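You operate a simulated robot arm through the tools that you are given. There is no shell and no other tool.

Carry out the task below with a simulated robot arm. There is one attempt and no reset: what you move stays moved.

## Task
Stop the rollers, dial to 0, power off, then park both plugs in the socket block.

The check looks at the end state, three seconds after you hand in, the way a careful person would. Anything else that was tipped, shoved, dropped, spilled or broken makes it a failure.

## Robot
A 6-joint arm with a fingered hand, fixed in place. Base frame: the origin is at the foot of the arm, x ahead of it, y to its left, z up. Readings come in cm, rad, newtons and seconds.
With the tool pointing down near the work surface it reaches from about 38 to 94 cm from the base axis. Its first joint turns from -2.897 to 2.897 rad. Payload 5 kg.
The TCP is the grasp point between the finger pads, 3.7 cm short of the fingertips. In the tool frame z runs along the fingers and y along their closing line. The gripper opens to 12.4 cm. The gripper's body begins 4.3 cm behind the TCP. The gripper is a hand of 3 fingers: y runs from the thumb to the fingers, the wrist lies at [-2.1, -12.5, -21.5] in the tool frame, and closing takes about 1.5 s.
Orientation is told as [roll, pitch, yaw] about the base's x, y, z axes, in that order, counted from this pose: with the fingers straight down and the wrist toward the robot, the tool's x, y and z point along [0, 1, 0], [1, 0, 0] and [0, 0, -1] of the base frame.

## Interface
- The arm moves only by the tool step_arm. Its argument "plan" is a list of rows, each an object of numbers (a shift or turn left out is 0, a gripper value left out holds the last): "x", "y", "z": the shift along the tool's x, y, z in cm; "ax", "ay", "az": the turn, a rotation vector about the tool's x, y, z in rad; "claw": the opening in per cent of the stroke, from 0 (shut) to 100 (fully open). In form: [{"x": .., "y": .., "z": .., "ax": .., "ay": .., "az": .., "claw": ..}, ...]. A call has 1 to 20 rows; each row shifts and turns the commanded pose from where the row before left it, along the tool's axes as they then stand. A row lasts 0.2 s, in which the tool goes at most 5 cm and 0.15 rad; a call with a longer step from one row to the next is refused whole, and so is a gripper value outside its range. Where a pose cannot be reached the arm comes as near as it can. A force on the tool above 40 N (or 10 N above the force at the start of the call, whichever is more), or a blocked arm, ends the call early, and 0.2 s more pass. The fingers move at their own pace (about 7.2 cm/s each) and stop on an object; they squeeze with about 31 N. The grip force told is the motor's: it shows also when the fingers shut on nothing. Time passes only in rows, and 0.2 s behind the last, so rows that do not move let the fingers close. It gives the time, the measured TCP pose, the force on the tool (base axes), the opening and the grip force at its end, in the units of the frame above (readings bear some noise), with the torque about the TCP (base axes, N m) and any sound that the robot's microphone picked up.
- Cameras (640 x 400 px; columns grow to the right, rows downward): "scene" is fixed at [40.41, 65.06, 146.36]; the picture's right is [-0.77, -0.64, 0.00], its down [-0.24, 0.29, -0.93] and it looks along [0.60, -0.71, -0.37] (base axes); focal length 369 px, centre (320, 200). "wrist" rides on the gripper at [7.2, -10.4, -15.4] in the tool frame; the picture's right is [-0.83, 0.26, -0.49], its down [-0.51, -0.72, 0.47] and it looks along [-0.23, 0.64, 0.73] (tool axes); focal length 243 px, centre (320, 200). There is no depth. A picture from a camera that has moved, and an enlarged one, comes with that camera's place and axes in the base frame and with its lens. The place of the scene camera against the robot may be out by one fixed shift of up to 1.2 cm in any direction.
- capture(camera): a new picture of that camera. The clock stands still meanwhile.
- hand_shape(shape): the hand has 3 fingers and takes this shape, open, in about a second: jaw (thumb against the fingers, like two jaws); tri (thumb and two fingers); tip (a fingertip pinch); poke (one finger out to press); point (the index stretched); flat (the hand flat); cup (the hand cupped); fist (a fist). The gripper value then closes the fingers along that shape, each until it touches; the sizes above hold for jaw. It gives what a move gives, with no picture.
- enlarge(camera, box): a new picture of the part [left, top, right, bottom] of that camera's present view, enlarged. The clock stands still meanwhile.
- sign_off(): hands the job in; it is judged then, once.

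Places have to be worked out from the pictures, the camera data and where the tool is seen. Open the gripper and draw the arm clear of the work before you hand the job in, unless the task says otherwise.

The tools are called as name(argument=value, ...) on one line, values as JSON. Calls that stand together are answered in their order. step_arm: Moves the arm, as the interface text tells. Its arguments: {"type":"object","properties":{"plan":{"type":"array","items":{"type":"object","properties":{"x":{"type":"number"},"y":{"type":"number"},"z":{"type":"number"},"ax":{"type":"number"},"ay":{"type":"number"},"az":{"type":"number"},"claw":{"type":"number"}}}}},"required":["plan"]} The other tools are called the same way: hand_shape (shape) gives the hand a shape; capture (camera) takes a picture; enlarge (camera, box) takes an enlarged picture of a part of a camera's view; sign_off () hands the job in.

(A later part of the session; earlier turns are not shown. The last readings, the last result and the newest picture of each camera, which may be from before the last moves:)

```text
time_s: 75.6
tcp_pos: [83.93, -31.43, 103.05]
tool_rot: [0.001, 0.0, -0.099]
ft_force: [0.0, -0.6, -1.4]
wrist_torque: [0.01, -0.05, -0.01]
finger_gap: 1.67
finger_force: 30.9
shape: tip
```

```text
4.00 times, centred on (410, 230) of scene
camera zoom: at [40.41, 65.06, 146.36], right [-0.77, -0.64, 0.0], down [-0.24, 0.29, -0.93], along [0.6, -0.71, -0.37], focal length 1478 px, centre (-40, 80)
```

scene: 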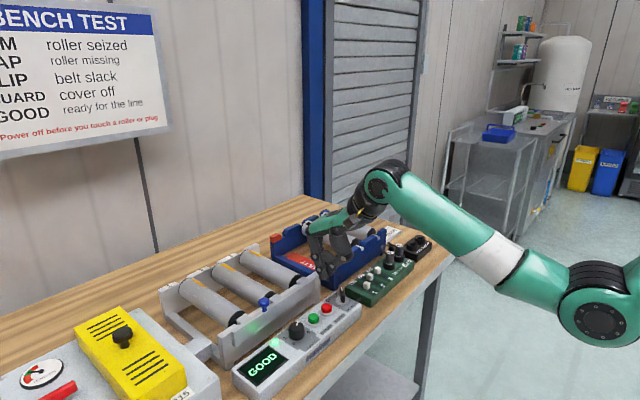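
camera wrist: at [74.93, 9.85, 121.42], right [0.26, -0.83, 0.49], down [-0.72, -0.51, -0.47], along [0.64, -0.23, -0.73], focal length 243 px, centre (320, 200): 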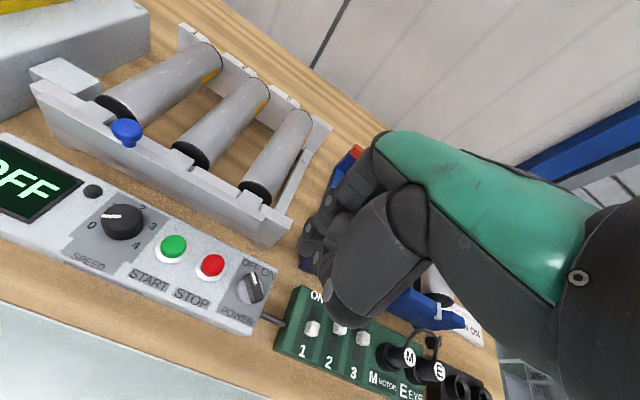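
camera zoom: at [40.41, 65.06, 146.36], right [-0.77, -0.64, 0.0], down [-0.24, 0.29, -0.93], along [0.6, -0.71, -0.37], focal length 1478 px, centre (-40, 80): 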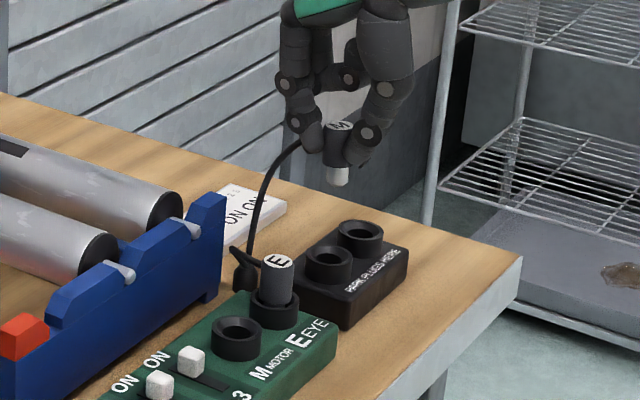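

The plug hangs above P1 and looks roughly aligned. I descend until the tip is about 1–1.5 cm above the rim to refine alignment.

step_arm(plan=[{"z": 1.5}, {"z": 1.5}, {"z": 1.3}, {}])

enlarge(camera="wrist", box=[260, 200, 360, 280])

enlarge(camera="scene", box=[380, 200, 440, 260])

```text
time_s: 76.6
tcp_pos: [83.92, -31.5, 98.57]
tool_rot: [0.001, 0.0, -0.099]
ft_force: [-0.9, 0.1, -0.2]
wrist_torque: [0.01, 0.01, 0.01]
finger_gap: 1.68
finger_force: 31.3
shape: tip
```

```text
5.00 times, centred on (310, 240) of wrist
camera zoom: at [74.1, -23.17, 114.15], right [0.18, -0.85, 0.49], down [-0.77, -0.43, -0.47], along [0.61, -0.29, -0.73], focal length 1213 px, centre (370, 0)
```

zoom: 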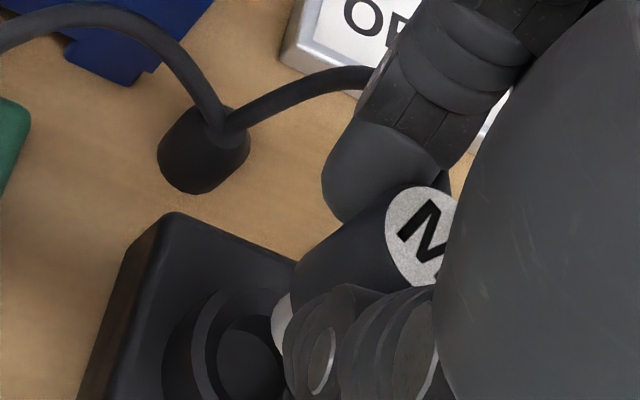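

```text
6.67 times, centred on (410, 230) of scene
camera zoom: at [40.41, 65.06, 146.36], right [-0.77, -0.64, 0.0], down [-0.24, 0.29, -0.93], along [0.6, -0.71, -0.37], focal length 2463 px, centre (-280, 0)
```

zoom: 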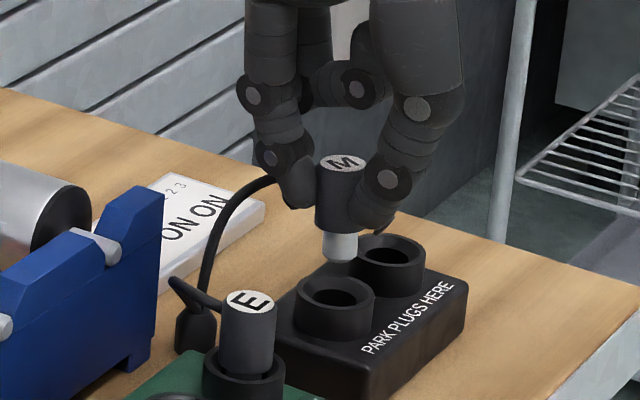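

Relative to P1 the plug is about 0.3 cm too far in −y. I correct by +0.28 cm in y and lower to just at the rim, then check.

step_arm(plan=[{"x": 0.27, "y": -0.08}, {"z": 0.8}, {"z": 0.6}, {}])

enlarge(camera="wrist", box=[260, 200, 360, 280])

enlarge(camera="scene", box=[385, 215, 425, 255])

```text
time_s: 77.6
tcp_pos: [83.99, -31.43, 97.36]
tool_rot: [0.002, 0.0, -0.1]
ft_force: [-0.7, 0.4, -0.4]
wrist_torque: [0.01, -0.01, -0.01]
finger_gap: 1.66
finger_force: 31.4
shape: tip
```

```text
5.00 times, centred on (310, 240) of wrist
camera zoom: at [74.07, -23.09, 112.88], right [0.18, -0.85, 0.49], down [-0.77, -0.43, -0.47], along [0.61, -0.29, -0.73], focal length 1213 px, centre (370, 0)
```

zoom: 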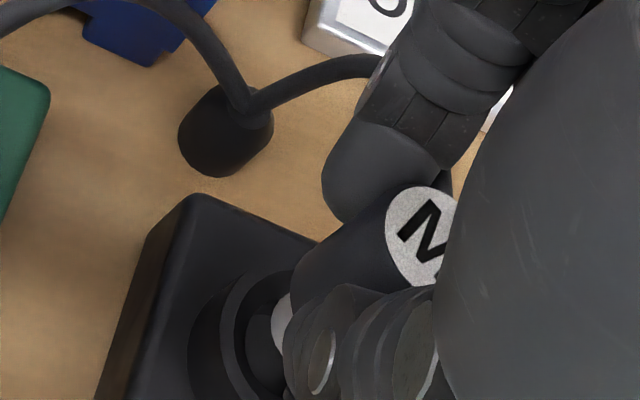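

```text
10.00 times, centred on (405, 235) of scene
camera zoom: at [40.41, 65.06, 146.36], right [-0.77, -0.64, 0.0], down [-0.24, 0.29, -0.93], along [0.6, -0.71, -0.37], focal length 3694 px, centre (-530, -150)
```

zoom: 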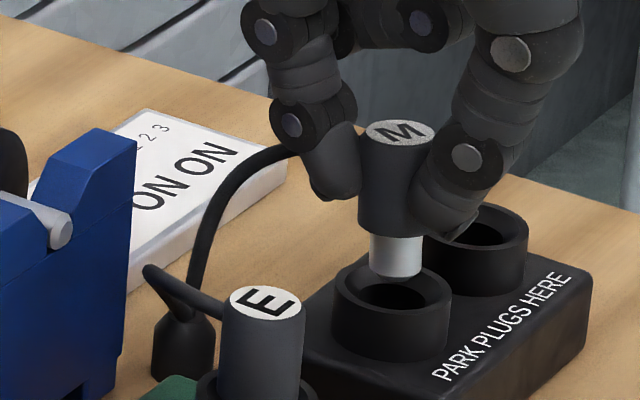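

Both views show the plug still about 0.2 cm toward −y. I nudge +0.25 in y and look again.

step_arm(plan=[{"x": 0.25, "y": 0.05}, {}, {}])

enlarge(camera="wrist", box=[260, 200, 360, 280])

enlarge(camera="scene", box=[385, 215, 425, 255])

```text
time_s: 78.4
tcp_pos: [83.94, -31.15, 97.46]
tool_rot: [0.002, -0.001, -0.1]
ft_force: [0.6, -0.2, 0.6]
wrist_torque: [-0.02, 0.01, -0.02]
finger_gap: 1.63
finger_force: 31.0
shape: tip
```

```text
5.00 times, centred on (310, 240) of wrist
camera zoom: at [74.11, -22.87, 112.93], right [0.18, -0.85, 0.49], down [-0.77, -0.43, -0.47], along [0.61, -0.29, -0.73], focal length 1213 px, centre (370, 0)
```

zoom: 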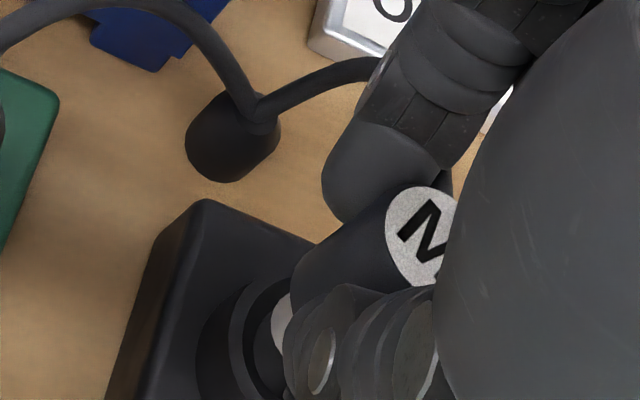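

```text
10.00 times, centred on (405, 235) of scene
camera zoom: at [40.41, 65.06, 146.36], right [-0.77, -0.64, 0.0], down [-0.24, 0.29, -0.93], along [0.6, -0.71, -0.37], focal length 3694 px, centre (-530, -150)
```

zoom: 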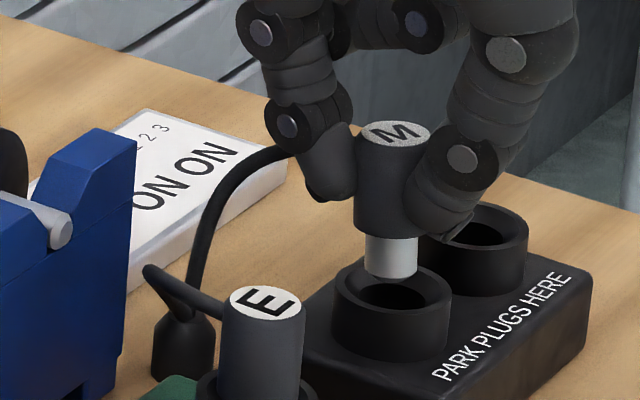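

Aligned in both views now. I lower in small steps, watching the force.

step_arm(plan=[{"z": 0.4}, {"z": 0.3}, {"z": 0.3}, {}])

enlarge(camera="wrist", box=[260, 200, 360, 280])

enlarge(camera="scene", box=[385, 215, 425, 255])

```text
time_s: 79.4
tcp_pos: [83.89, -31.26, 96.4]
tool_rot: [0.002, -0.001, -0.1]
ft_force: [0.1, -0.2, -0.9]
wrist_torque: [0.0, 0.0, -0.03]
finger_gap: 1.66
finger_force: 31.1
shape: tip
```

```text
5.00 times, centred on (310, 240) of wrist
camera zoom: at [74.11, -22.93, 111.96], right [0.18, -0.85, 0.49], down [-0.77, -0.43, -0.47], along [0.62, -0.29, -0.73], focal length 1213 px, centre (370, 0)
```

zoom: 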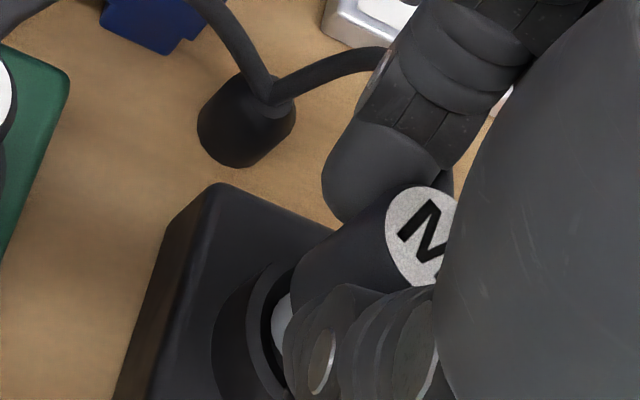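

```text
10.00 times, centred on (405, 235) of scene
camera zoom: at [40.41, 65.06, 146.36], right [-0.77, -0.64, 0.0], down [-0.24, 0.29, -0.93], along [0.6, -0.71, -0.37], focal length 3694 px, centre (-530, -150)
```

zoom: 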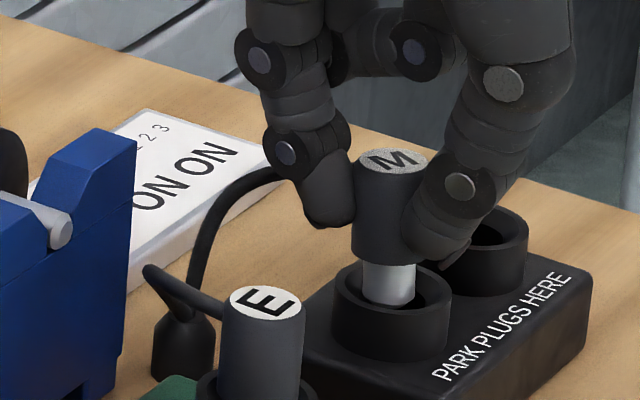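

The metal tip is entering the P1 hole. I continue lowering in small steps toward the seated height (~95.1–95.4 TCP).

step_arm(plan=[{"z": 0.3}, {"z": 0.3}, {"z": 0.2}, {}])

enlarge(camera="scene", box=[385, 215, 425, 255])

enlarge(camera="wrist", box=[260, 200, 360, 280])

```text
time_s: 80.4
tcp_pos: [83.73, -31.32, 95.66]
tool_rot: [0.001, 0.0, -0.099]
ft_force: [-0.4, 0.1, -0.3]
wrist_torque: [-0.02, -0.02, 0.03]
finger_gap: 1.64
finger_force: 31.0
shape: tip
```

```text
10.00 times, centred on (405, 235) of scene
camera zoom: at [40.41, 65.06, 146.36], right [-0.77, -0.64, 0.0], down [-0.24, 0.29, -0.93], along [0.6, -0.71, -0.37], focal length 3694 px, centre (-530, -150)
```

zoom: 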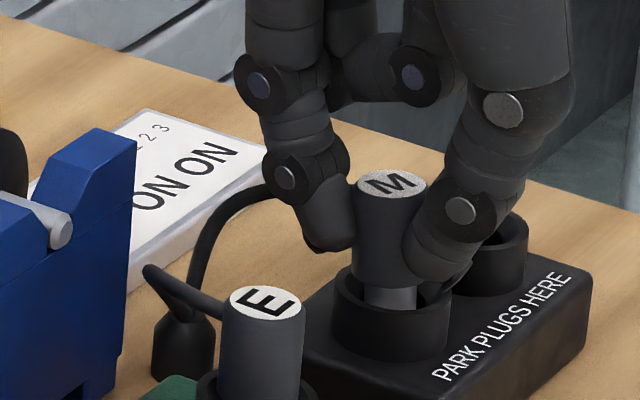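

```text
5.00 times, centred on (310, 240) of wrist
camera zoom: at [74.07, -22.94, 111.12], right [0.18, -0.85, 0.49], down [-0.77, -0.43, -0.47], along [0.61, -0.29, -0.73], focal length 1213 px, centre (370, 0)
```

zoom: 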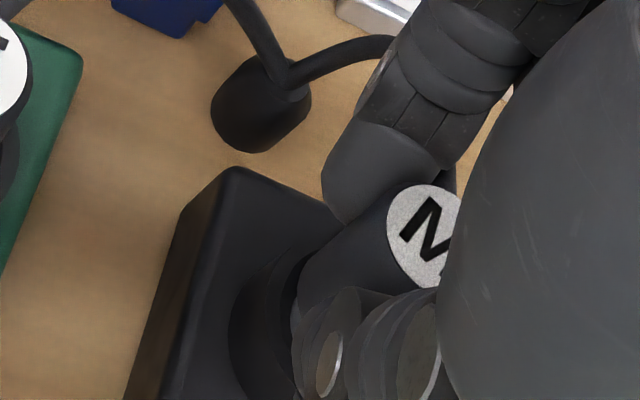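

Tip is inside the socket with no force. About 0.5 cm remains to seat; I continue gently.

step_arm(plan=[{"z": 0.2}, {"z": 0.15}, {"z": 0.15}, {}])

enlarge(camera="scene", box=[385, 215, 425, 255])

```text
time_s: 81.4
tcp_pos: [83.83, -31.23, 95.08]
tool_rot: [0.002, -0.001, -0.1]
ft_force: [0.7, -2.6, 1.0]
wrist_torque: [-0.11, -0.04, -0.01]
finger_gap: 1.65
finger_force: 31.4
shape: tip
```

```text
10.00 times, centred on (405, 235) of scene
camera zoom: at [40.41, 65.06, 146.36], right [-0.77, -0.64, 0.0], down [-0.24, 0.29, -0.93], along [0.6, -0.71, -0.37], focal length 3694 px, centre (-530, -150)
```

zoom: 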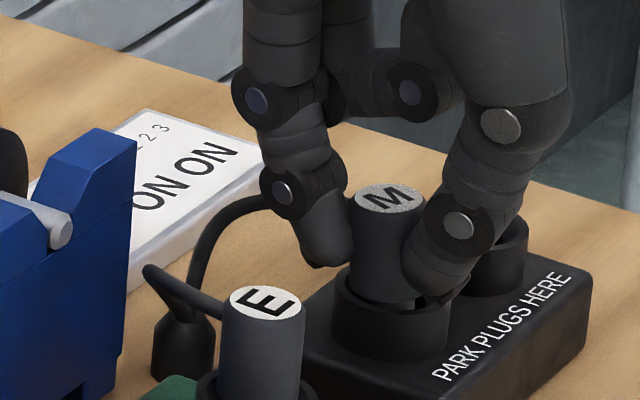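

Nearly seated with slight side force; I nudge −0.1 in y and press a little more.

step_arm(plan=[{"x": -0.12}, {"z": 0.15}, {"z": 0.15}, {}])

enlarge(camera="scene", box=[385, 215, 425, 255])

enlarge(camera="wrist", box=[260, 200, 360, 280])

```text
time_s: 82.4
tcp_pos: [83.83, -31.32, 94.91]
tool_rot: [-0.002, -0.004, -0.099]
ft_force: [-2.0, 0.8, 13.3]
wrist_torque: [0.0, 0.09, 0.01]
finger_gap: 1.68
finger_force: 31.1
shape: tip
```

```text
10.00 times, centred on (405, 235) of scene
camera zoom: at [40.41, 65.06, 146.36], right [-0.77, -0.64, 0.0], down [-0.24, 0.29, -0.93], along [0.6, -0.71, -0.37], focal length 3694 px, centre (-530, -150)
```

zoom: 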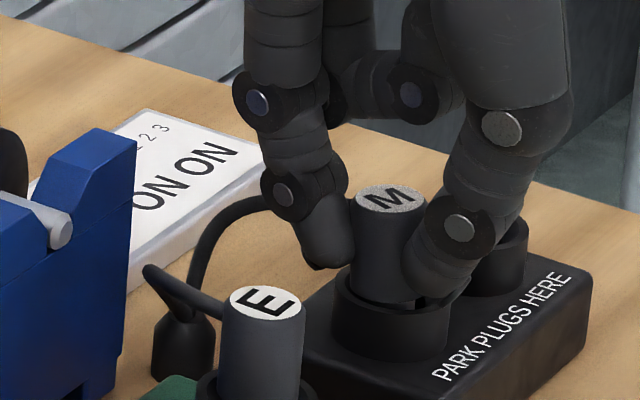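

```text
5.00 times, centred on (310, 240) of wrist
camera zoom: at [74.03, -22.92, 110.49], right [0.18, -0.85, 0.49], down [-0.77, -0.43, -0.47], along [0.62, -0.29, -0.73], focal length 1213 px, centre (370, 0)
```

zoom: 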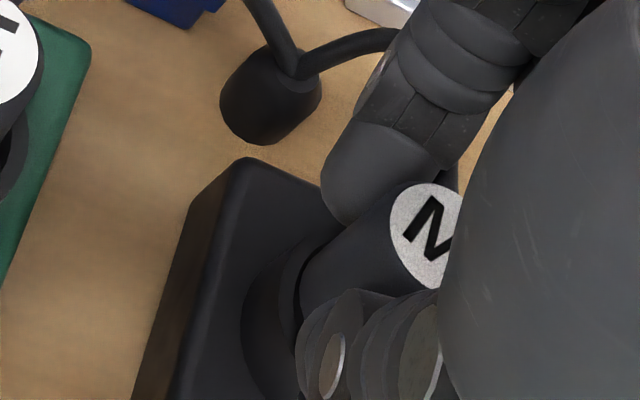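

Vertical force rose to 13 N with the plug at the same exposed height as it had in its original socket: it's seated. I relax slightly, open, and check.

step_arm(plan=[{"z": -0.1}, {"claw": 15}, {"claw": 28}, {"claw": 38}, {}, {}])

enlarge(camera="scene", box=[385, 215, 425, 255])

```text
time_s: 83.8
tcp_pos: [83.97, -31.22, 94.89]
tool_rot: [0.002, 0.0, -0.099]
ft_force: [0.0, -0.8, 0.4]
wrist_torque: [0.01, 0.02, -0.01]
finger_gap: 4.66
finger_force: 0.1
shape: tip
```

```text
10.00 times, centred on (405, 235) of scene
camera zoom: at [40.41, 65.06, 146.36], right [-0.77, -0.64, 0.0], down [-0.24, 0.29, -0.93], along [0.6, -0.71, -0.37], focal length 3694 px, centre (-530, -150)
```

zoom: 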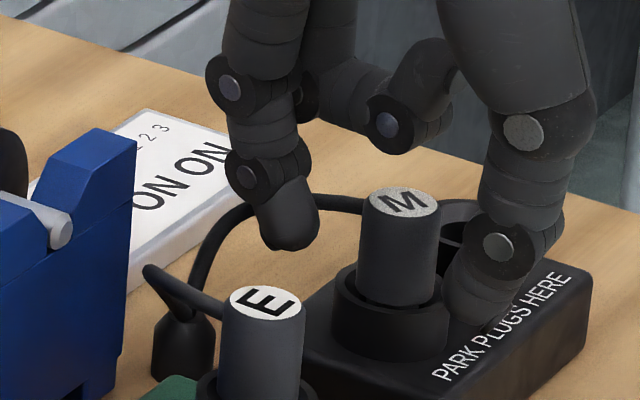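

M stands seated and upright in P1. I lift clear and move above plug E with yaw +0.5.

step_arm(plan=[{"z": -1}, {"z": -2}, {"z": -3}, {"z": -2.5}, {"x": 2.7, "y": -0.27}, {"x": 2.7, "y": -0.27}, {"x": 2.7, "y": -0.27}, {"az": -0.12, "claw": 40}, {"az": -0.12}, {"az": -0.12}, {"az": -0.12}, {"az": -0.12}, {}])

enlarge(camera="wrist", box=[220, 170, 400, 320])

enlarge(camera="scene", box=[360, 180, 460, 280])

```text
time_s: 86.6
tcp_pos: [83.91, -23.16, 103.44]
tool_rot: [0.001, -0.002, 0.502]
ft_force: [-0.1, -0.2, 0.0]
wrist_torque: [0.03, 0.02, -0.02]
finger_gap: 4.89
finger_force: 0.0
shape: tip
```

```text
2.67 times, centred on (310, 245) of wrist
camera zoom: at [71.09, -21.79, 118.92], right [0.63, -0.6, 0.49], down [-0.39, -0.79, -0.47], along [0.67, 0.11, -0.73], focal length 647 px, centre (347, 80)
```

zoom: 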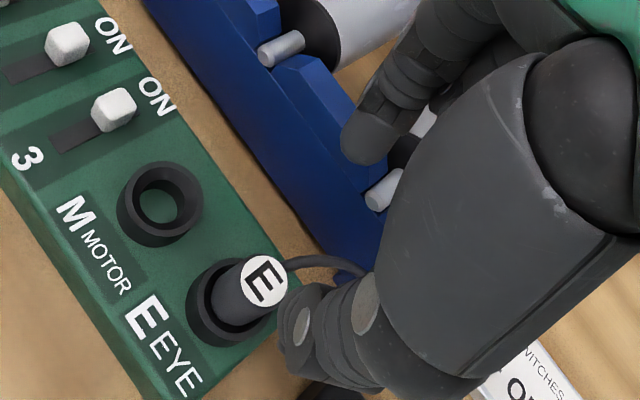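

```text
4.00 times, centred on (410, 230) of scene
camera zoom: at [40.41, 65.06, 146.36], right [-0.77, -0.64, 0.0], down [-0.24, 0.29, -0.93], along [0.6, -0.71, -0.37], focal length 1478 px, centre (-40, 80)
```

zoom: 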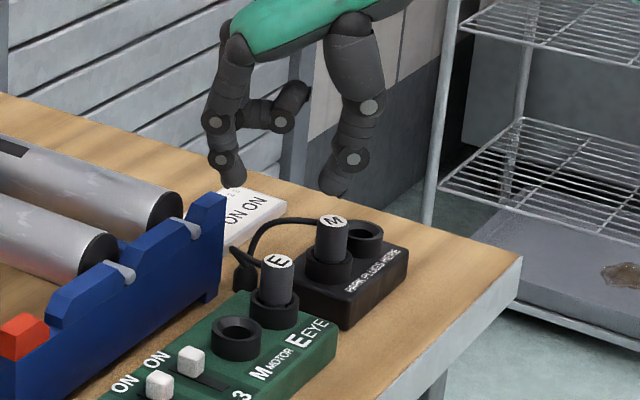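

E's top is ≈ (83.57, −23.37). I shift slightly to centre the pinch on it and descend partway.

step_arm(plan=[{"x": 0.34, "y": -0.37}, {"z": 2}, {"z": 2}, {"z": 1.5}, {"z": 1}, {}])

enlarge(camera="wrist", box=[220, 170, 400, 320])

enlarge(camera="scene", box=[375, 205, 425, 265])

```text
time_s: 88.0
tcp_pos: [83.34, -22.92, 97.03]
tool_rot: [-0.001, 0.0, 0.502]
ft_force: [-1.1, -0.1, 0.2]
wrist_torque: [0.01, -0.02, 0.02]
finger_gap: 4.93
finger_force: 0.1
shape: tip
```

```text
2.67 times, centred on (310, 245) of wrist
camera zoom: at [70.6, -21.6, 112.51], right [0.63, -0.6, 0.49], down [-0.39, -0.79, -0.47], along [0.67, 0.11, -0.73], focal length 647 px, centre (347, 80)
```

zoom: 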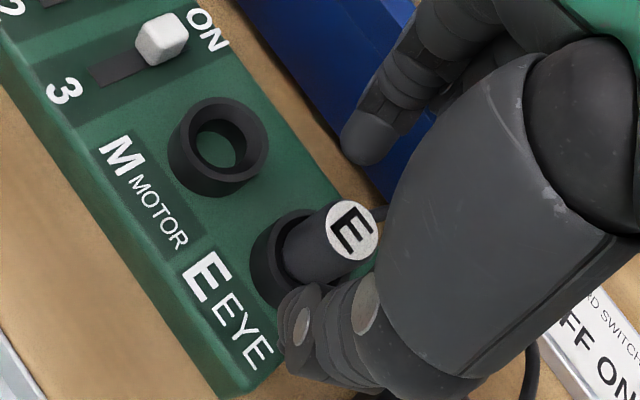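

```text
6.67 times, centred on (400, 235) of scene
camera zoom: at [40.41, 65.06, 146.36], right [-0.77, -0.64, 0.0], down [-0.24, 0.29, -0.93], along [0.6, -0.71, -0.37], focal length 2463 px, centre (-213, -33)
```

zoom: 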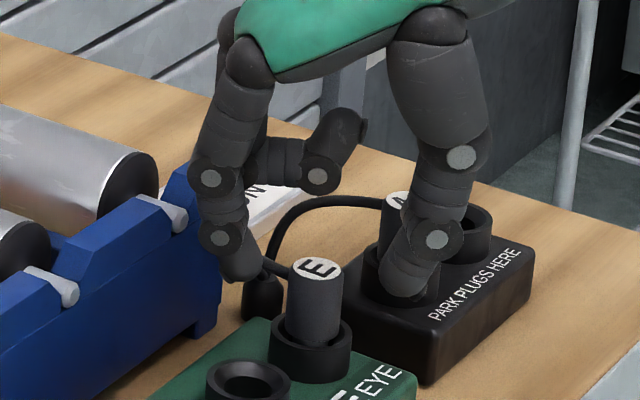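

Pinch is centred on E. I descend to z ≈ 95.15 and close.

step_arm(plan=[{"z": 0.9}, {"z": 0.9}, {}, {"claw": 25}, {"claw": 12}, {"claw": 0}, {}, {}, {}])

enlarge(camera="scene", box=[375, 205, 425, 265])

```text
time_s: 90.0
tcp_pos: [83.28, -23.08, 95.0]
tool_rot: [0.002, -0.001, 0.5]
ft_force: [-0.7, -0.3, 1.1]
wrist_torque: [0.01, -0.04, -0.01]
finger_gap: 1.58
finger_force: 31.0
shape: tip
```

```text
6.67 times, centred on (400, 235) of scene
camera zoom: at [40.41, 65.06, 146.36], right [-0.77, -0.64, 0.0], down [-0.24, 0.29, -0.93], along [0.6, -0.71, -0.37], focal length 2463 px, centre (-213, -33)
```

zoom: 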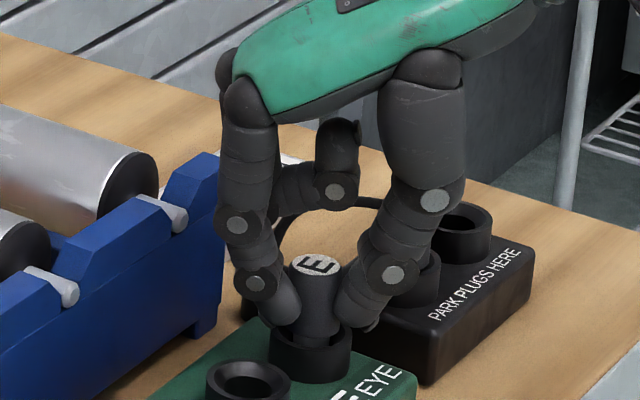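

Gripped symmetrically. I pull E up gently and look.

step_arm(plan=[{"z": -0.5}, {"z": -0.7}, {"z": -0.8}, {"z": -1.5}, {"z": -2.2}, {"z": -2.3}, {}])

enlarge(camera="scene", box=[360, 180, 460, 280])

```text
time_s: 91.6
tcp_pos: [83.31, -23.13, 103.05]
tool_rot: [0.004, -0.001, 0.499]
ft_force: [-0.4, 0.0, -0.3]
wrist_torque: [0.04, -0.01, 0.03]
finger_gap: 1.54
finger_force: 30.9
shape: tip
```

```text
4.00 times, centred on (410, 230) of scene
camera zoom: at [40.41, 65.06, 146.36], right [-0.77, -0.64, 0.0], down [-0.24, 0.29, -0.93], along [0.6, -0.71, -0.37], focal length 1478 px, centre (-40, 80)
```

zoom: 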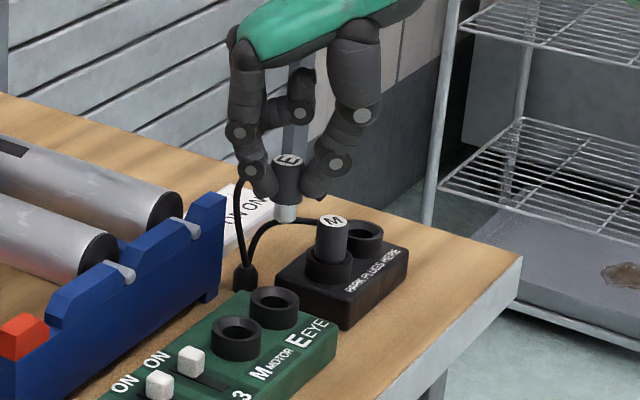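

E is out cleanly. I yaw to −0.3 and carry it over to above P2, staying above M.

step_arm(plan=[{"z": -0.5}, {"az": 0.115}, {"az": 0.115}, {"az": 0.115}, {"az": 0.115}, {"az": 0.115}, {"az": 0.115}, {"az": 0.11}, {"x": -2.6, "y": 0.94}, {"x": -2.6, "y": 0.94}, {"x": -2.6, "y": 0.94}, {"x": -2.6, "y": 0.94}, {"x": -2.6, "y": 0.94}, {}, {}])

enlarge(camera="wrist", box=[220, 170, 400, 320])

enlarge(camera="scene", box=[385, 185, 445, 255])

```text
time_s: 94.8
tcp_pos: [83.95, -36.9, 103.5]
tool_rot: [0.003, 0.001, -0.299]
ft_force: [-0.1, -0.1, -0.5]
wrist_torque: [-0.03, -0.02, -0.02]
finger_gap: 1.53
finger_force: 31.0
shape: tip
```

```text
2.67 times, centred on (310, 245) of wrist
camera zoom: at [76.11, -26.81, 119.04], right [0.01, -0.87, 0.49], down [-0.84, -0.27, -0.47], along [0.54, -0.41, -0.73], focal length 647 px, centre (347, 80)
```

zoom: 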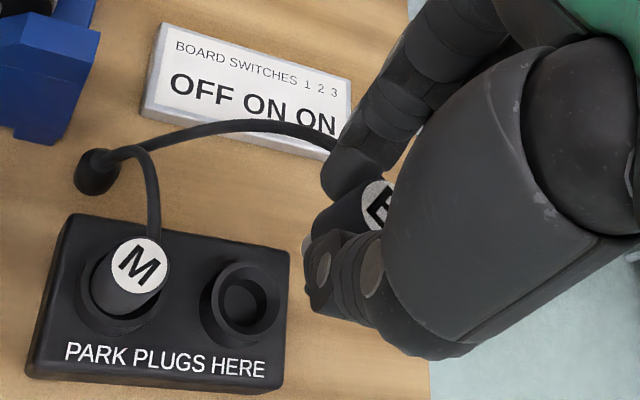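

```text
5.71 times, centred on (415, 220) of scene
camera zoom: at [40.41, 65.06, 146.36], right [-0.77, -0.64, 0.0], down [-0.24, 0.29, -0.93], along [0.6, -0.71, -0.37], focal length 2111 px, centre (-223, 86)
```

zoom: 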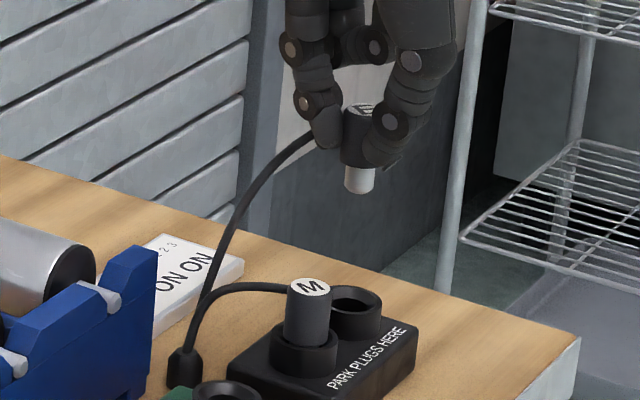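

Roughly aligned over P2. I descend to ~98.5 and refine as before.

step_arm(plan=[{"z": 1.5}, {"z": 1.5}, {"z": 1.9}, {}])

enlarge(camera="wrist", box=[260, 200, 360, 280])

enlarge(camera="scene", box=[390, 210, 430, 250])

```text
time_s: 95.8
tcp_pos: [83.95, -36.72, 98.52]
tool_rot: [0.003, 0.001, -0.3]
ft_force: [0.1, 0.6, -1.4]
wrist_torque: [0.02, -0.01, -0.02]
finger_gap: 1.52
finger_force: 30.8
shape: tip
```

```text
5.00 times, centred on (310, 240) of wrist
camera zoom: at [76.0, -26.78, 114.18], right [0.01, -0.87, 0.49], down [-0.84, -0.27, -0.47], along [0.54, -0.41, -0.73], focal length 1213 px, centre (370, 0)
```

zoom: 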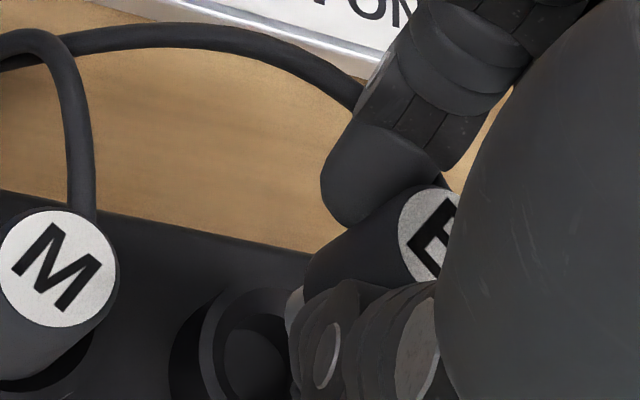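

```text
10.00 times, centred on (410, 230) of scene
camera zoom: at [40.41, 65.06, 146.36], right [-0.77, -0.64, 0.0], down [-0.24, 0.29, -0.93], along [0.6, -0.71, -0.37], focal length 3694 px, centre (-580, -100)
```

zoom: 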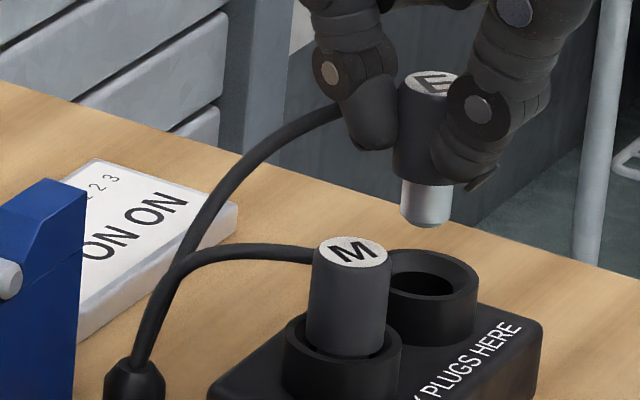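

Both views together show E about 0.45 cm too far along (+x, −y). I correct by (−0.28, +0.33) cm and lower to just above the rim.

step_arm(plan=[{"x": 0.23, "y": -0.365}, {"z": 0.6}, {"z": 0.5}, {}, {}])

enlarge(camera="wrist", box=[260, 200, 360, 280])

enlarge(camera="scene", box=[390, 210, 430, 250])

```text
time_s: 97.0
tcp_pos: [83.78, -36.45, 97.64]
tool_rot: [0.002, 0.001, -0.299]
ft_force: [-0.1, 0.3, -0.7]
wrist_torque: [0.0, 0.02, -0.03]
finger_gap: 1.54
finger_force: 31.1
shape: tip
```

```text
5.00 times, centred on (310, 240) of wrist
camera zoom: at [75.83, -26.38, 113.16], right [0.01, -0.87, 0.49], down [-0.84, -0.27, -0.47], along [0.54, -0.41, -0.73], focal length 1213 px, centre (370, 0)
```

zoom: 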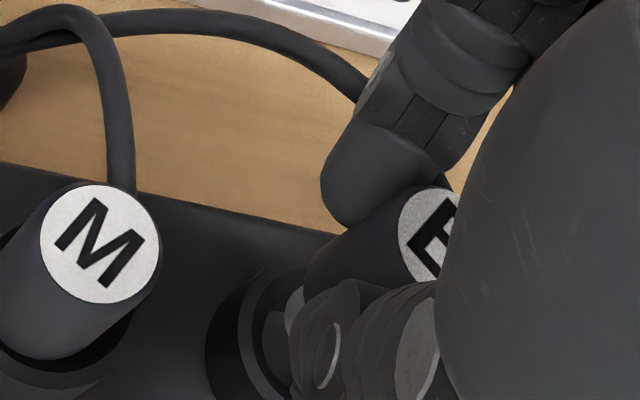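

```text
10.00 times, centred on (410, 230) of scene
camera zoom: at [40.41, 65.06, 146.36], right [-0.77, -0.64, 0.0], down [-0.24, 0.29, -0.93], along [0.6, -0.71, -0.37], focal length 3694 px, centre (-580, -100)
```

zoom: 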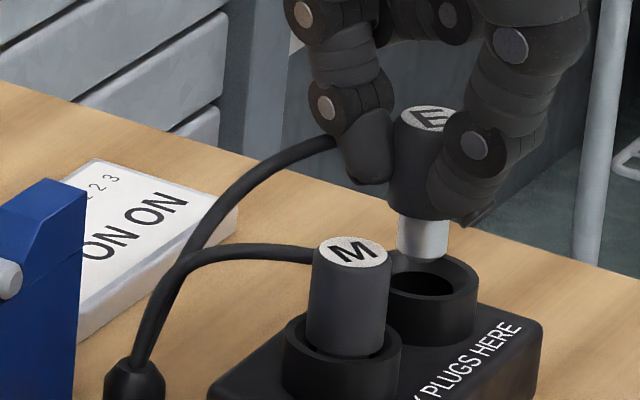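

Aligned in both views. Lower 1 cm in small steps and check entry.

step_arm(plan=[{"z": 0.4}, {"z": 0.4}, {"z": 0.3}, {}])

enlarge(camera="wrist", box=[260, 200, 360, 280])

enlarge(camera="scene", box=[400, 215, 430, 245])

```text
time_s: 98.0
tcp_pos: [83.81, -36.61, 96.54]
tool_rot: [0.001, 0.0, -0.299]
ft_force: [-0.4, -0.6, -0.4]
wrist_torque: [0.0, -0.06, -0.03]
finger_gap: 1.55
finger_force: 30.8
shape: tip
```

```text
5.00 times, centred on (310, 240) of wrist
camera zoom: at [75.82, -26.4, 112.0], right [0.01, -0.87, 0.49], down [-0.84, -0.27, -0.47], along [0.54, -0.41, -0.73], focal length 1213 px, centre (370, 0)
```

zoom: 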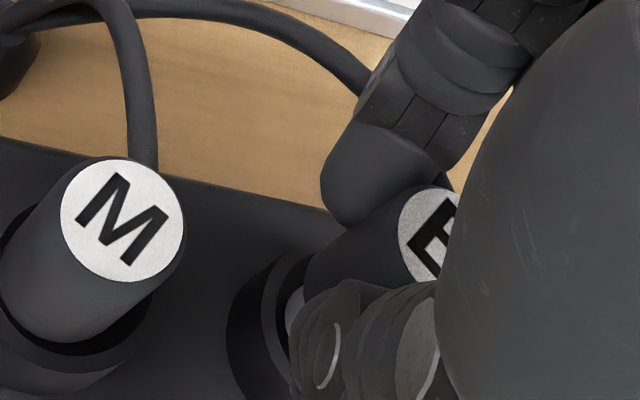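

```text
13.33 times, centred on (415, 230) of scene
camera zoom: at [40.41, 65.06, 146.36], right [-0.77, -0.64, 0.0], down [-0.24, 0.29, -0.93], along [0.6, -0.71, -0.37], focal length 4925 px, centre (-947, -200)
```

zoom: 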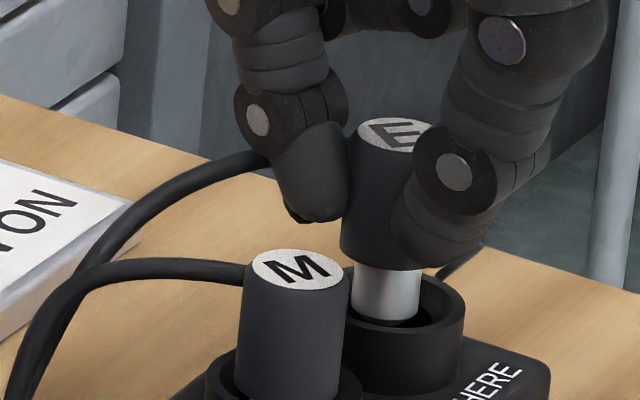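

The tip sits over the middle of the P2 hole. I continue lowering.

step_arm(plan=[{"z": 0.3}, {"z": 0.3}, {"z": 0.2}, {"z": 0.2}, {}])

enlarge(camera="scene", box=[400, 215, 430, 245])

enlarge(camera="wrist", box=[260, 200, 360, 280])

```text
time_s: 99.2
tcp_pos: [83.81, -36.59, 95.31]
tool_rot: [0.001, 0.0, -0.297]
ft_force: [-0.1, 0.7, -0.5]
wrist_torque: [-0.02, -0.01, 0.0]
finger_gap: 1.52
finger_force: 31.4
shape: tip
```

```text
13.33 times, centred on (415, 230) of scene
camera zoom: at [40.41, 65.06, 146.36], right [-0.77, -0.64, 0.0], down [-0.24, 0.29, -0.93], along [0.6, -0.71, -0.37], focal length 4925 px, centre (-947, -200)
```

zoom: 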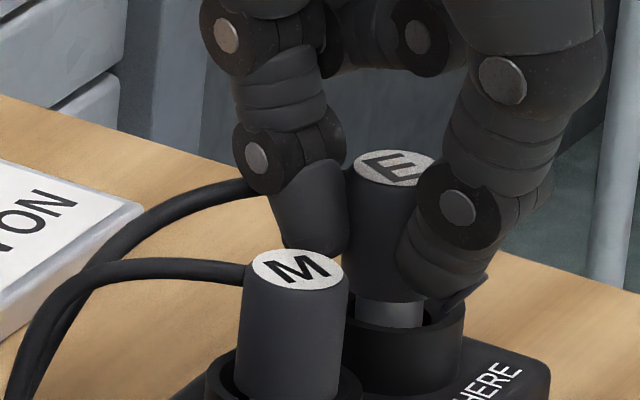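

```text
5.00 times, centred on (310, 240) of wrist
camera zoom: at [75.8, -26.47, 110.99], right [0.01, -0.87, 0.49], down [-0.84, -0.27, -0.47], along [0.54, -0.41, -0.73], focal length 1213 px, centre (370, 0)
```

zoom: 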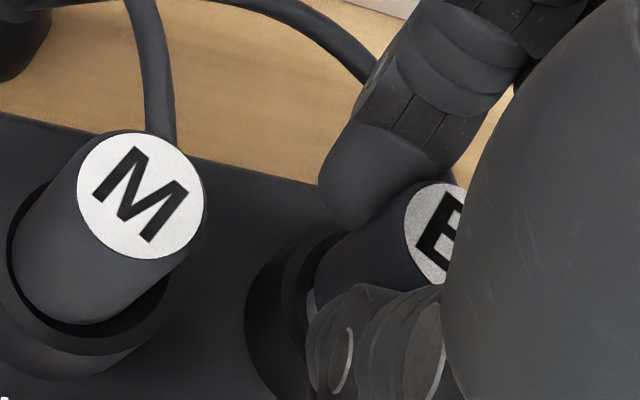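

Inside the socket with no force. Lower the remaining ~0.5 cm.

step_arm(plan=[{"z": 0.15}, {"z": 0.15}, {"z": 0.15}, {}])

enlarge(camera="scene", box=[400, 215, 430, 245])

```text
time_s: 100.2
tcp_pos: [83.81, -36.51, 94.94]
tool_rot: [0.001, 0.001, -0.299]
ft_force: [-0.8, 0.2, -0.5]
wrist_torque: [0.02, 0.01, 0.01]
finger_gap: 1.48
finger_force: 31.5
shape: tip
```

```text
13.33 times, centred on (415, 230) of scene
camera zoom: at [40.41, 65.06, 146.36], right [-0.77, -0.64, 0.0], down [-0.24, 0.29, -0.93], along [0.6, -0.71, -0.37], focal length 4925 px, centre (-947, -200)
```

zoom: 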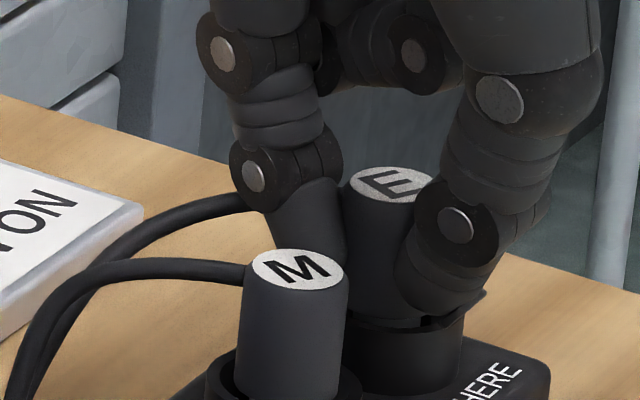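

Still no contact force; continue in small steps until it bottoms.

step_arm(plan=[{"z": 0.12}, {"z": 0.12}, {"z": 0.12}, {}])

enlarge(camera="scene", box=[400, 215, 430, 245])

```text
time_s: 101.2
tcp_pos: [83.9, -36.53, 94.91]
tool_rot: [-0.002, -0.002, -0.298]
ft_force: [-3.1, 2.6, 17.3]
wrist_torque: [-0.04, 0.14, -0.04]
finger_gap: 1.58
finger_force: 30.8
shape: tip
```

```text
13.33 times, centred on (415, 230) of scene
camera zoom: at [40.41, 65.06, 146.36], right [-0.77, -0.64, 0.0], down [-0.24, 0.29, -0.93], along [0.6, -0.71, -0.37], focal length 4925 px, centre (-947, -200)
```

zoom: 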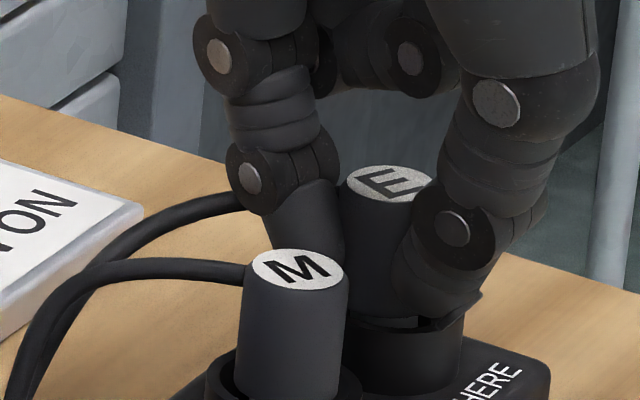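

Bottomed at the same height as M did (z 94.9, 17 N). I ease off, release, and inspect.

step_arm(plan=[{"z": -0.15}, {"claw": 15}, {"claw": 28}, {"claw": 38}, {}, {}])

enlarge(camera="scene", box=[395, 210, 435, 250])

enlarge(camera="wrist", box=[240, 190, 380, 300])

```text
time_s: 102.6
tcp_pos: [83.82, -36.44, 94.76]
tool_rot: [0.003, -0.001, -0.298]
ft_force: [0.4, 0.9, -0.2]
wrist_torque: [0.01, -0.01, 0.02]
finger_gap: 4.65
finger_force: 0.1
shape: tip
```

```text
10.00 times, centred on (415, 230) of scene
camera zoom: at [40.41, 65.06, 146.36], right [-0.77, -0.64, 0.0], down [-0.24, 0.29, -0.93], along [0.6, -0.71, -0.37], focal length 3694 px, centre (-630, -100)
```

zoom: 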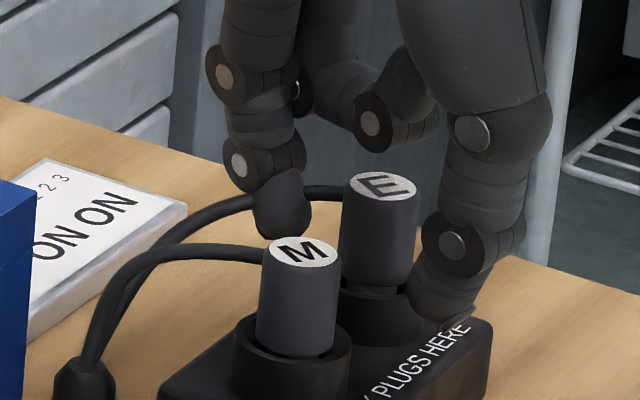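

```text
3.64 times, centred on (310, 245) of wrist
camera zoom: at [75.81, -26.43, 110.34], right [0.01, -0.87, 0.49], down [-0.84, -0.27, -0.47], along [0.54, -0.41, -0.73], focal length 882 px, centre (356, 36)
```

zoom: 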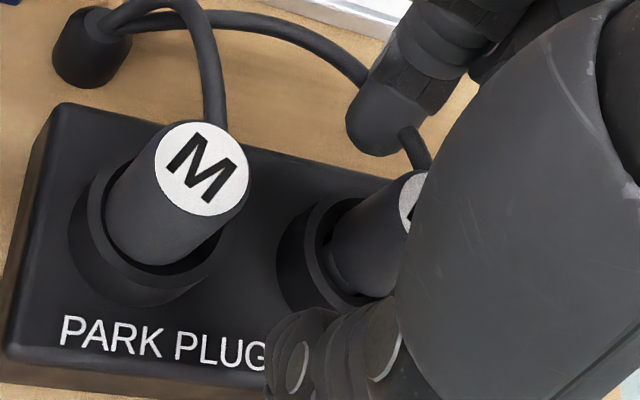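

E appears upright and at the same height as M. I lift straight up clear and inspect everything.

step_arm(plan=[{"z": -1}, {"z": -2}, {"z": -3}, {"z": -4}, {"z": -4}, {}])

enlarge(camera="scene", box=[395, 210, 435, 250])

enlarge(camera="wrist", box=[200, 190, 340, 300])

capture(camera="scene")

```text
time_s: 104.0
tcp_pos: [84.06, -36.22, 108.82]
tool_rot: [0.001, 0.0, -0.297]
ft_force: [0.6, 0.8, 0.0]
wrist_torque: [0.0, 0.01, -0.01]
finger_gap: 4.66
finger_force: 0.0
shape: tip
```

```text
10.00 times, centred on (415, 230) of scene
camera zoom: at [40.41, 65.06, 146.36], right [-0.77, -0.64, 0.0], down [-0.24, 0.29, -0.93], along [0.6, -0.71, -0.37], focal length 3694 px, centre (-630, -100)
```

zoom: 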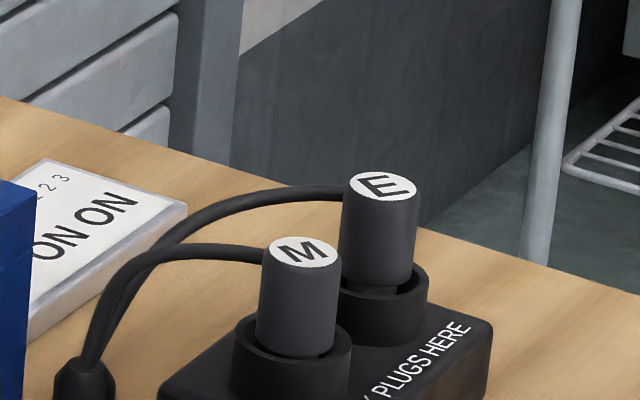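

```text
3.64 times, centred on (270, 245) of wrist
camera zoom: at [75.99, -26.21, 124.42], right [0.01, -0.87, 0.49], down [-0.84, -0.27, -0.47], along [0.54, -0.41, -0.73], focal length 882 px, centre (502, 36)
```

zoom: 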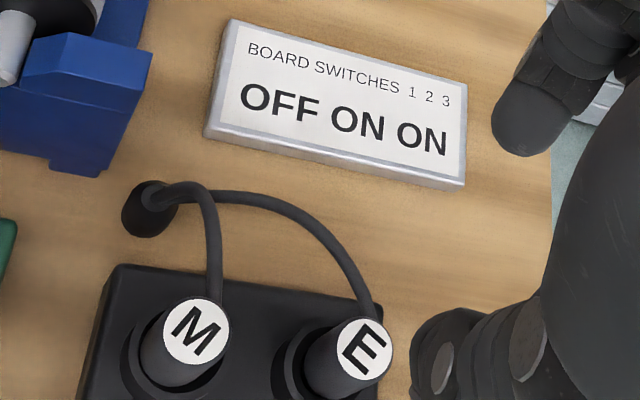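

```text
taken
```

scene: 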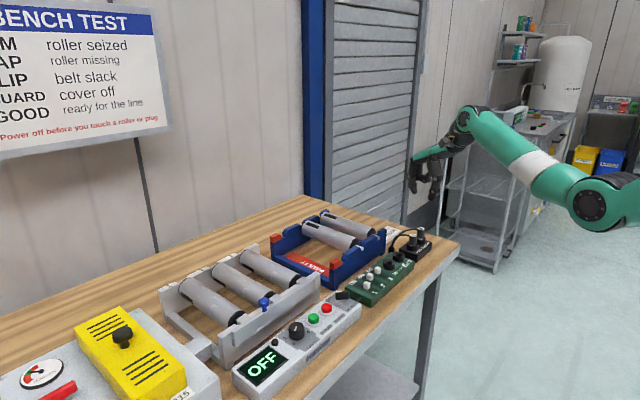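

I zoom closely to compare how deep E sits versus M.

enlarge(camera="scene", box=[408, 222, 430, 244])

enlarge(camera="wrist", box=[220, 260, 320, 310])

```text
16.00 times, centred on (419, 233) of scene
camera zoom: at [40.41, 65.06, 146.36], right [-0.77, -0.64, 0.0], down [-0.24, 0.29, -0.93], along [0.6, -0.71, -0.37], focal length 5910 px, centre (-1264, -328)
```

zoom: 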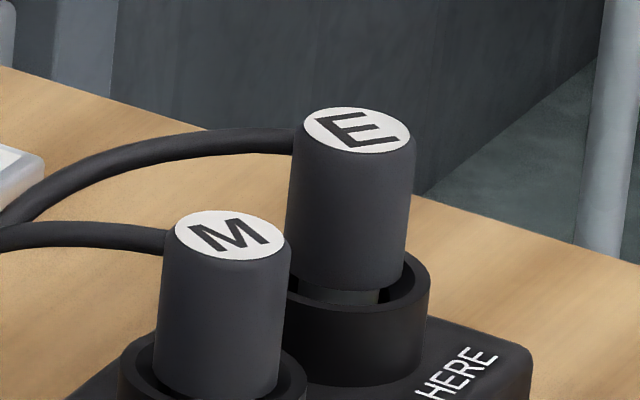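

```text
6.40 times, centred on (270, 285) of wrist
camera zoom: at [75.99, -26.21, 124.42], right [0.01, -0.87, 0.49], down [-0.84, -0.27, -0.47], along [0.54, -0.41, -0.73], focal length 1553 px, centre (640, -344)
```

zoom: 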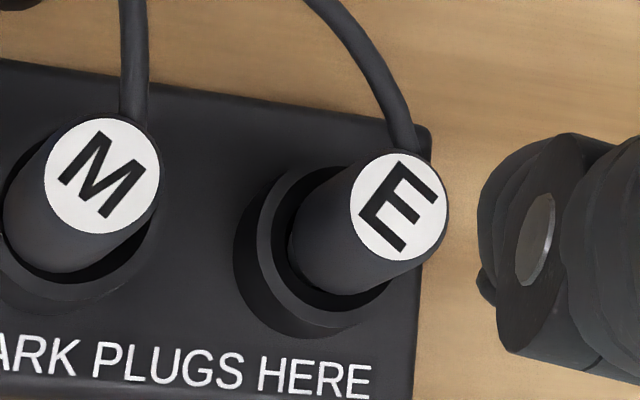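

I zoom further on each plug base, since E shows a faint strip under its body.

enlarge(camera="scene", box=[414, 228, 426, 240])

enlarge(camera="scene", box=[405, 236, 417, 248])

```text
16.00 times, centred on (420, 234) of scene
camera zoom: at [40.41, 65.06, 146.36], right [-0.77, -0.64, 0.0], down [-0.24, 0.29, -0.93], along [0.6, -0.71, -0.37], focal length 5910 px, centre (-1280, -344)
```

zoom: 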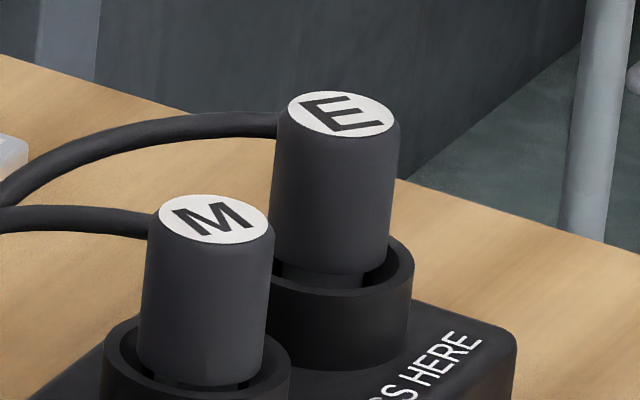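

```text
16.00 times, centred on (411, 242) of scene
camera zoom: at [40.41, 65.06, 146.36], right [-0.77, -0.64, 0.0], down [-0.24, 0.29, -0.93], along [0.6, -0.71, -0.37], focal length 5910 px, centre (-1136, -472)
```

zoom: 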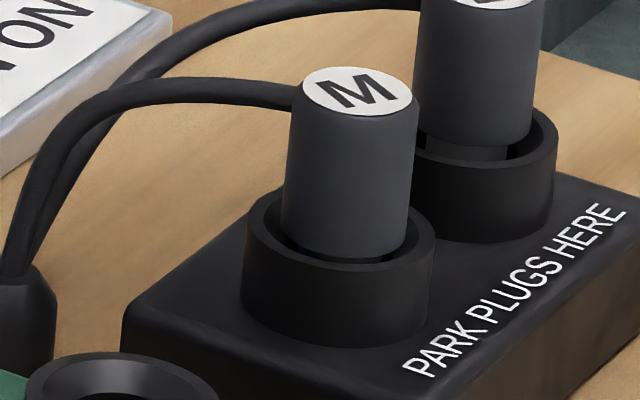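

E appears ~0.1–0.2 cm higher than M — likely because my fingertips touched the rim. I'll go back down, grip E 0.5 cm higher, and press gently to ensure it's fully seated.

step_arm(plan=[{"z": 3, "claw": 40}, {"z": 3}, {"z": 3}, {"z": 2}, {"z": 1.2}, {}])

enlarge(camera="scene", box=[395, 205, 435, 250])

enlarge(camera="wrist", box=[240, 190, 380, 300])

```text
time_s: 105.4
tcp_pos: [83.8, -36.23, 96.62]
tool_rot: [0.002, 0.0, -0.3]
ft_force: [-0.8, -0.2, 0.2]
wrist_torque: [0.03, 0.03, 0.02]
finger_gap: 4.92
finger_force: 0.0
shape: tip
```

```text
8.89 times, centred on (415, 228) of scene
camera zoom: at [40.41, 65.06, 146.36], right [-0.77, -0.64, 0.0], down [-0.24, 0.29, -0.93], along [0.6, -0.71, -0.37], focal length 3284 px, centre (-524, -44)
```

zoom: 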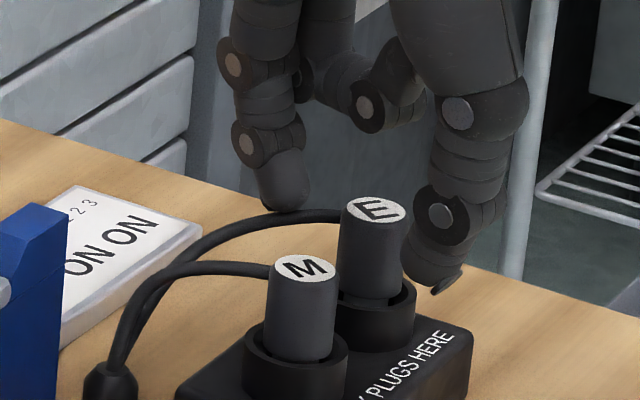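

```text
3.64 times, centred on (310, 245) of wrist
camera zoom: at [75.91, -26.26, 112.21], right [0.01, -0.87, 0.49], down [-0.84, -0.27, -0.47], along [0.54, -0.41, -0.73], focal length 882 px, centre (356, 36)
```

zoom: 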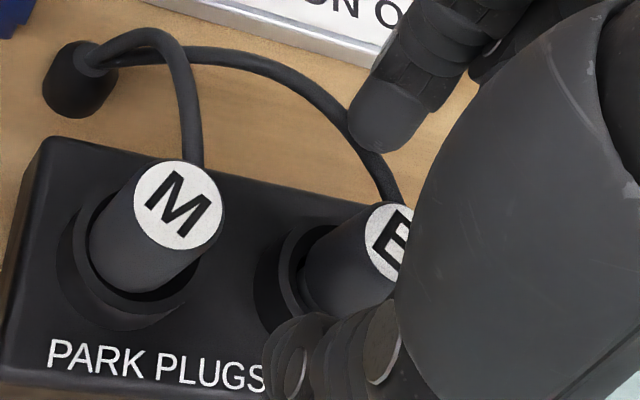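

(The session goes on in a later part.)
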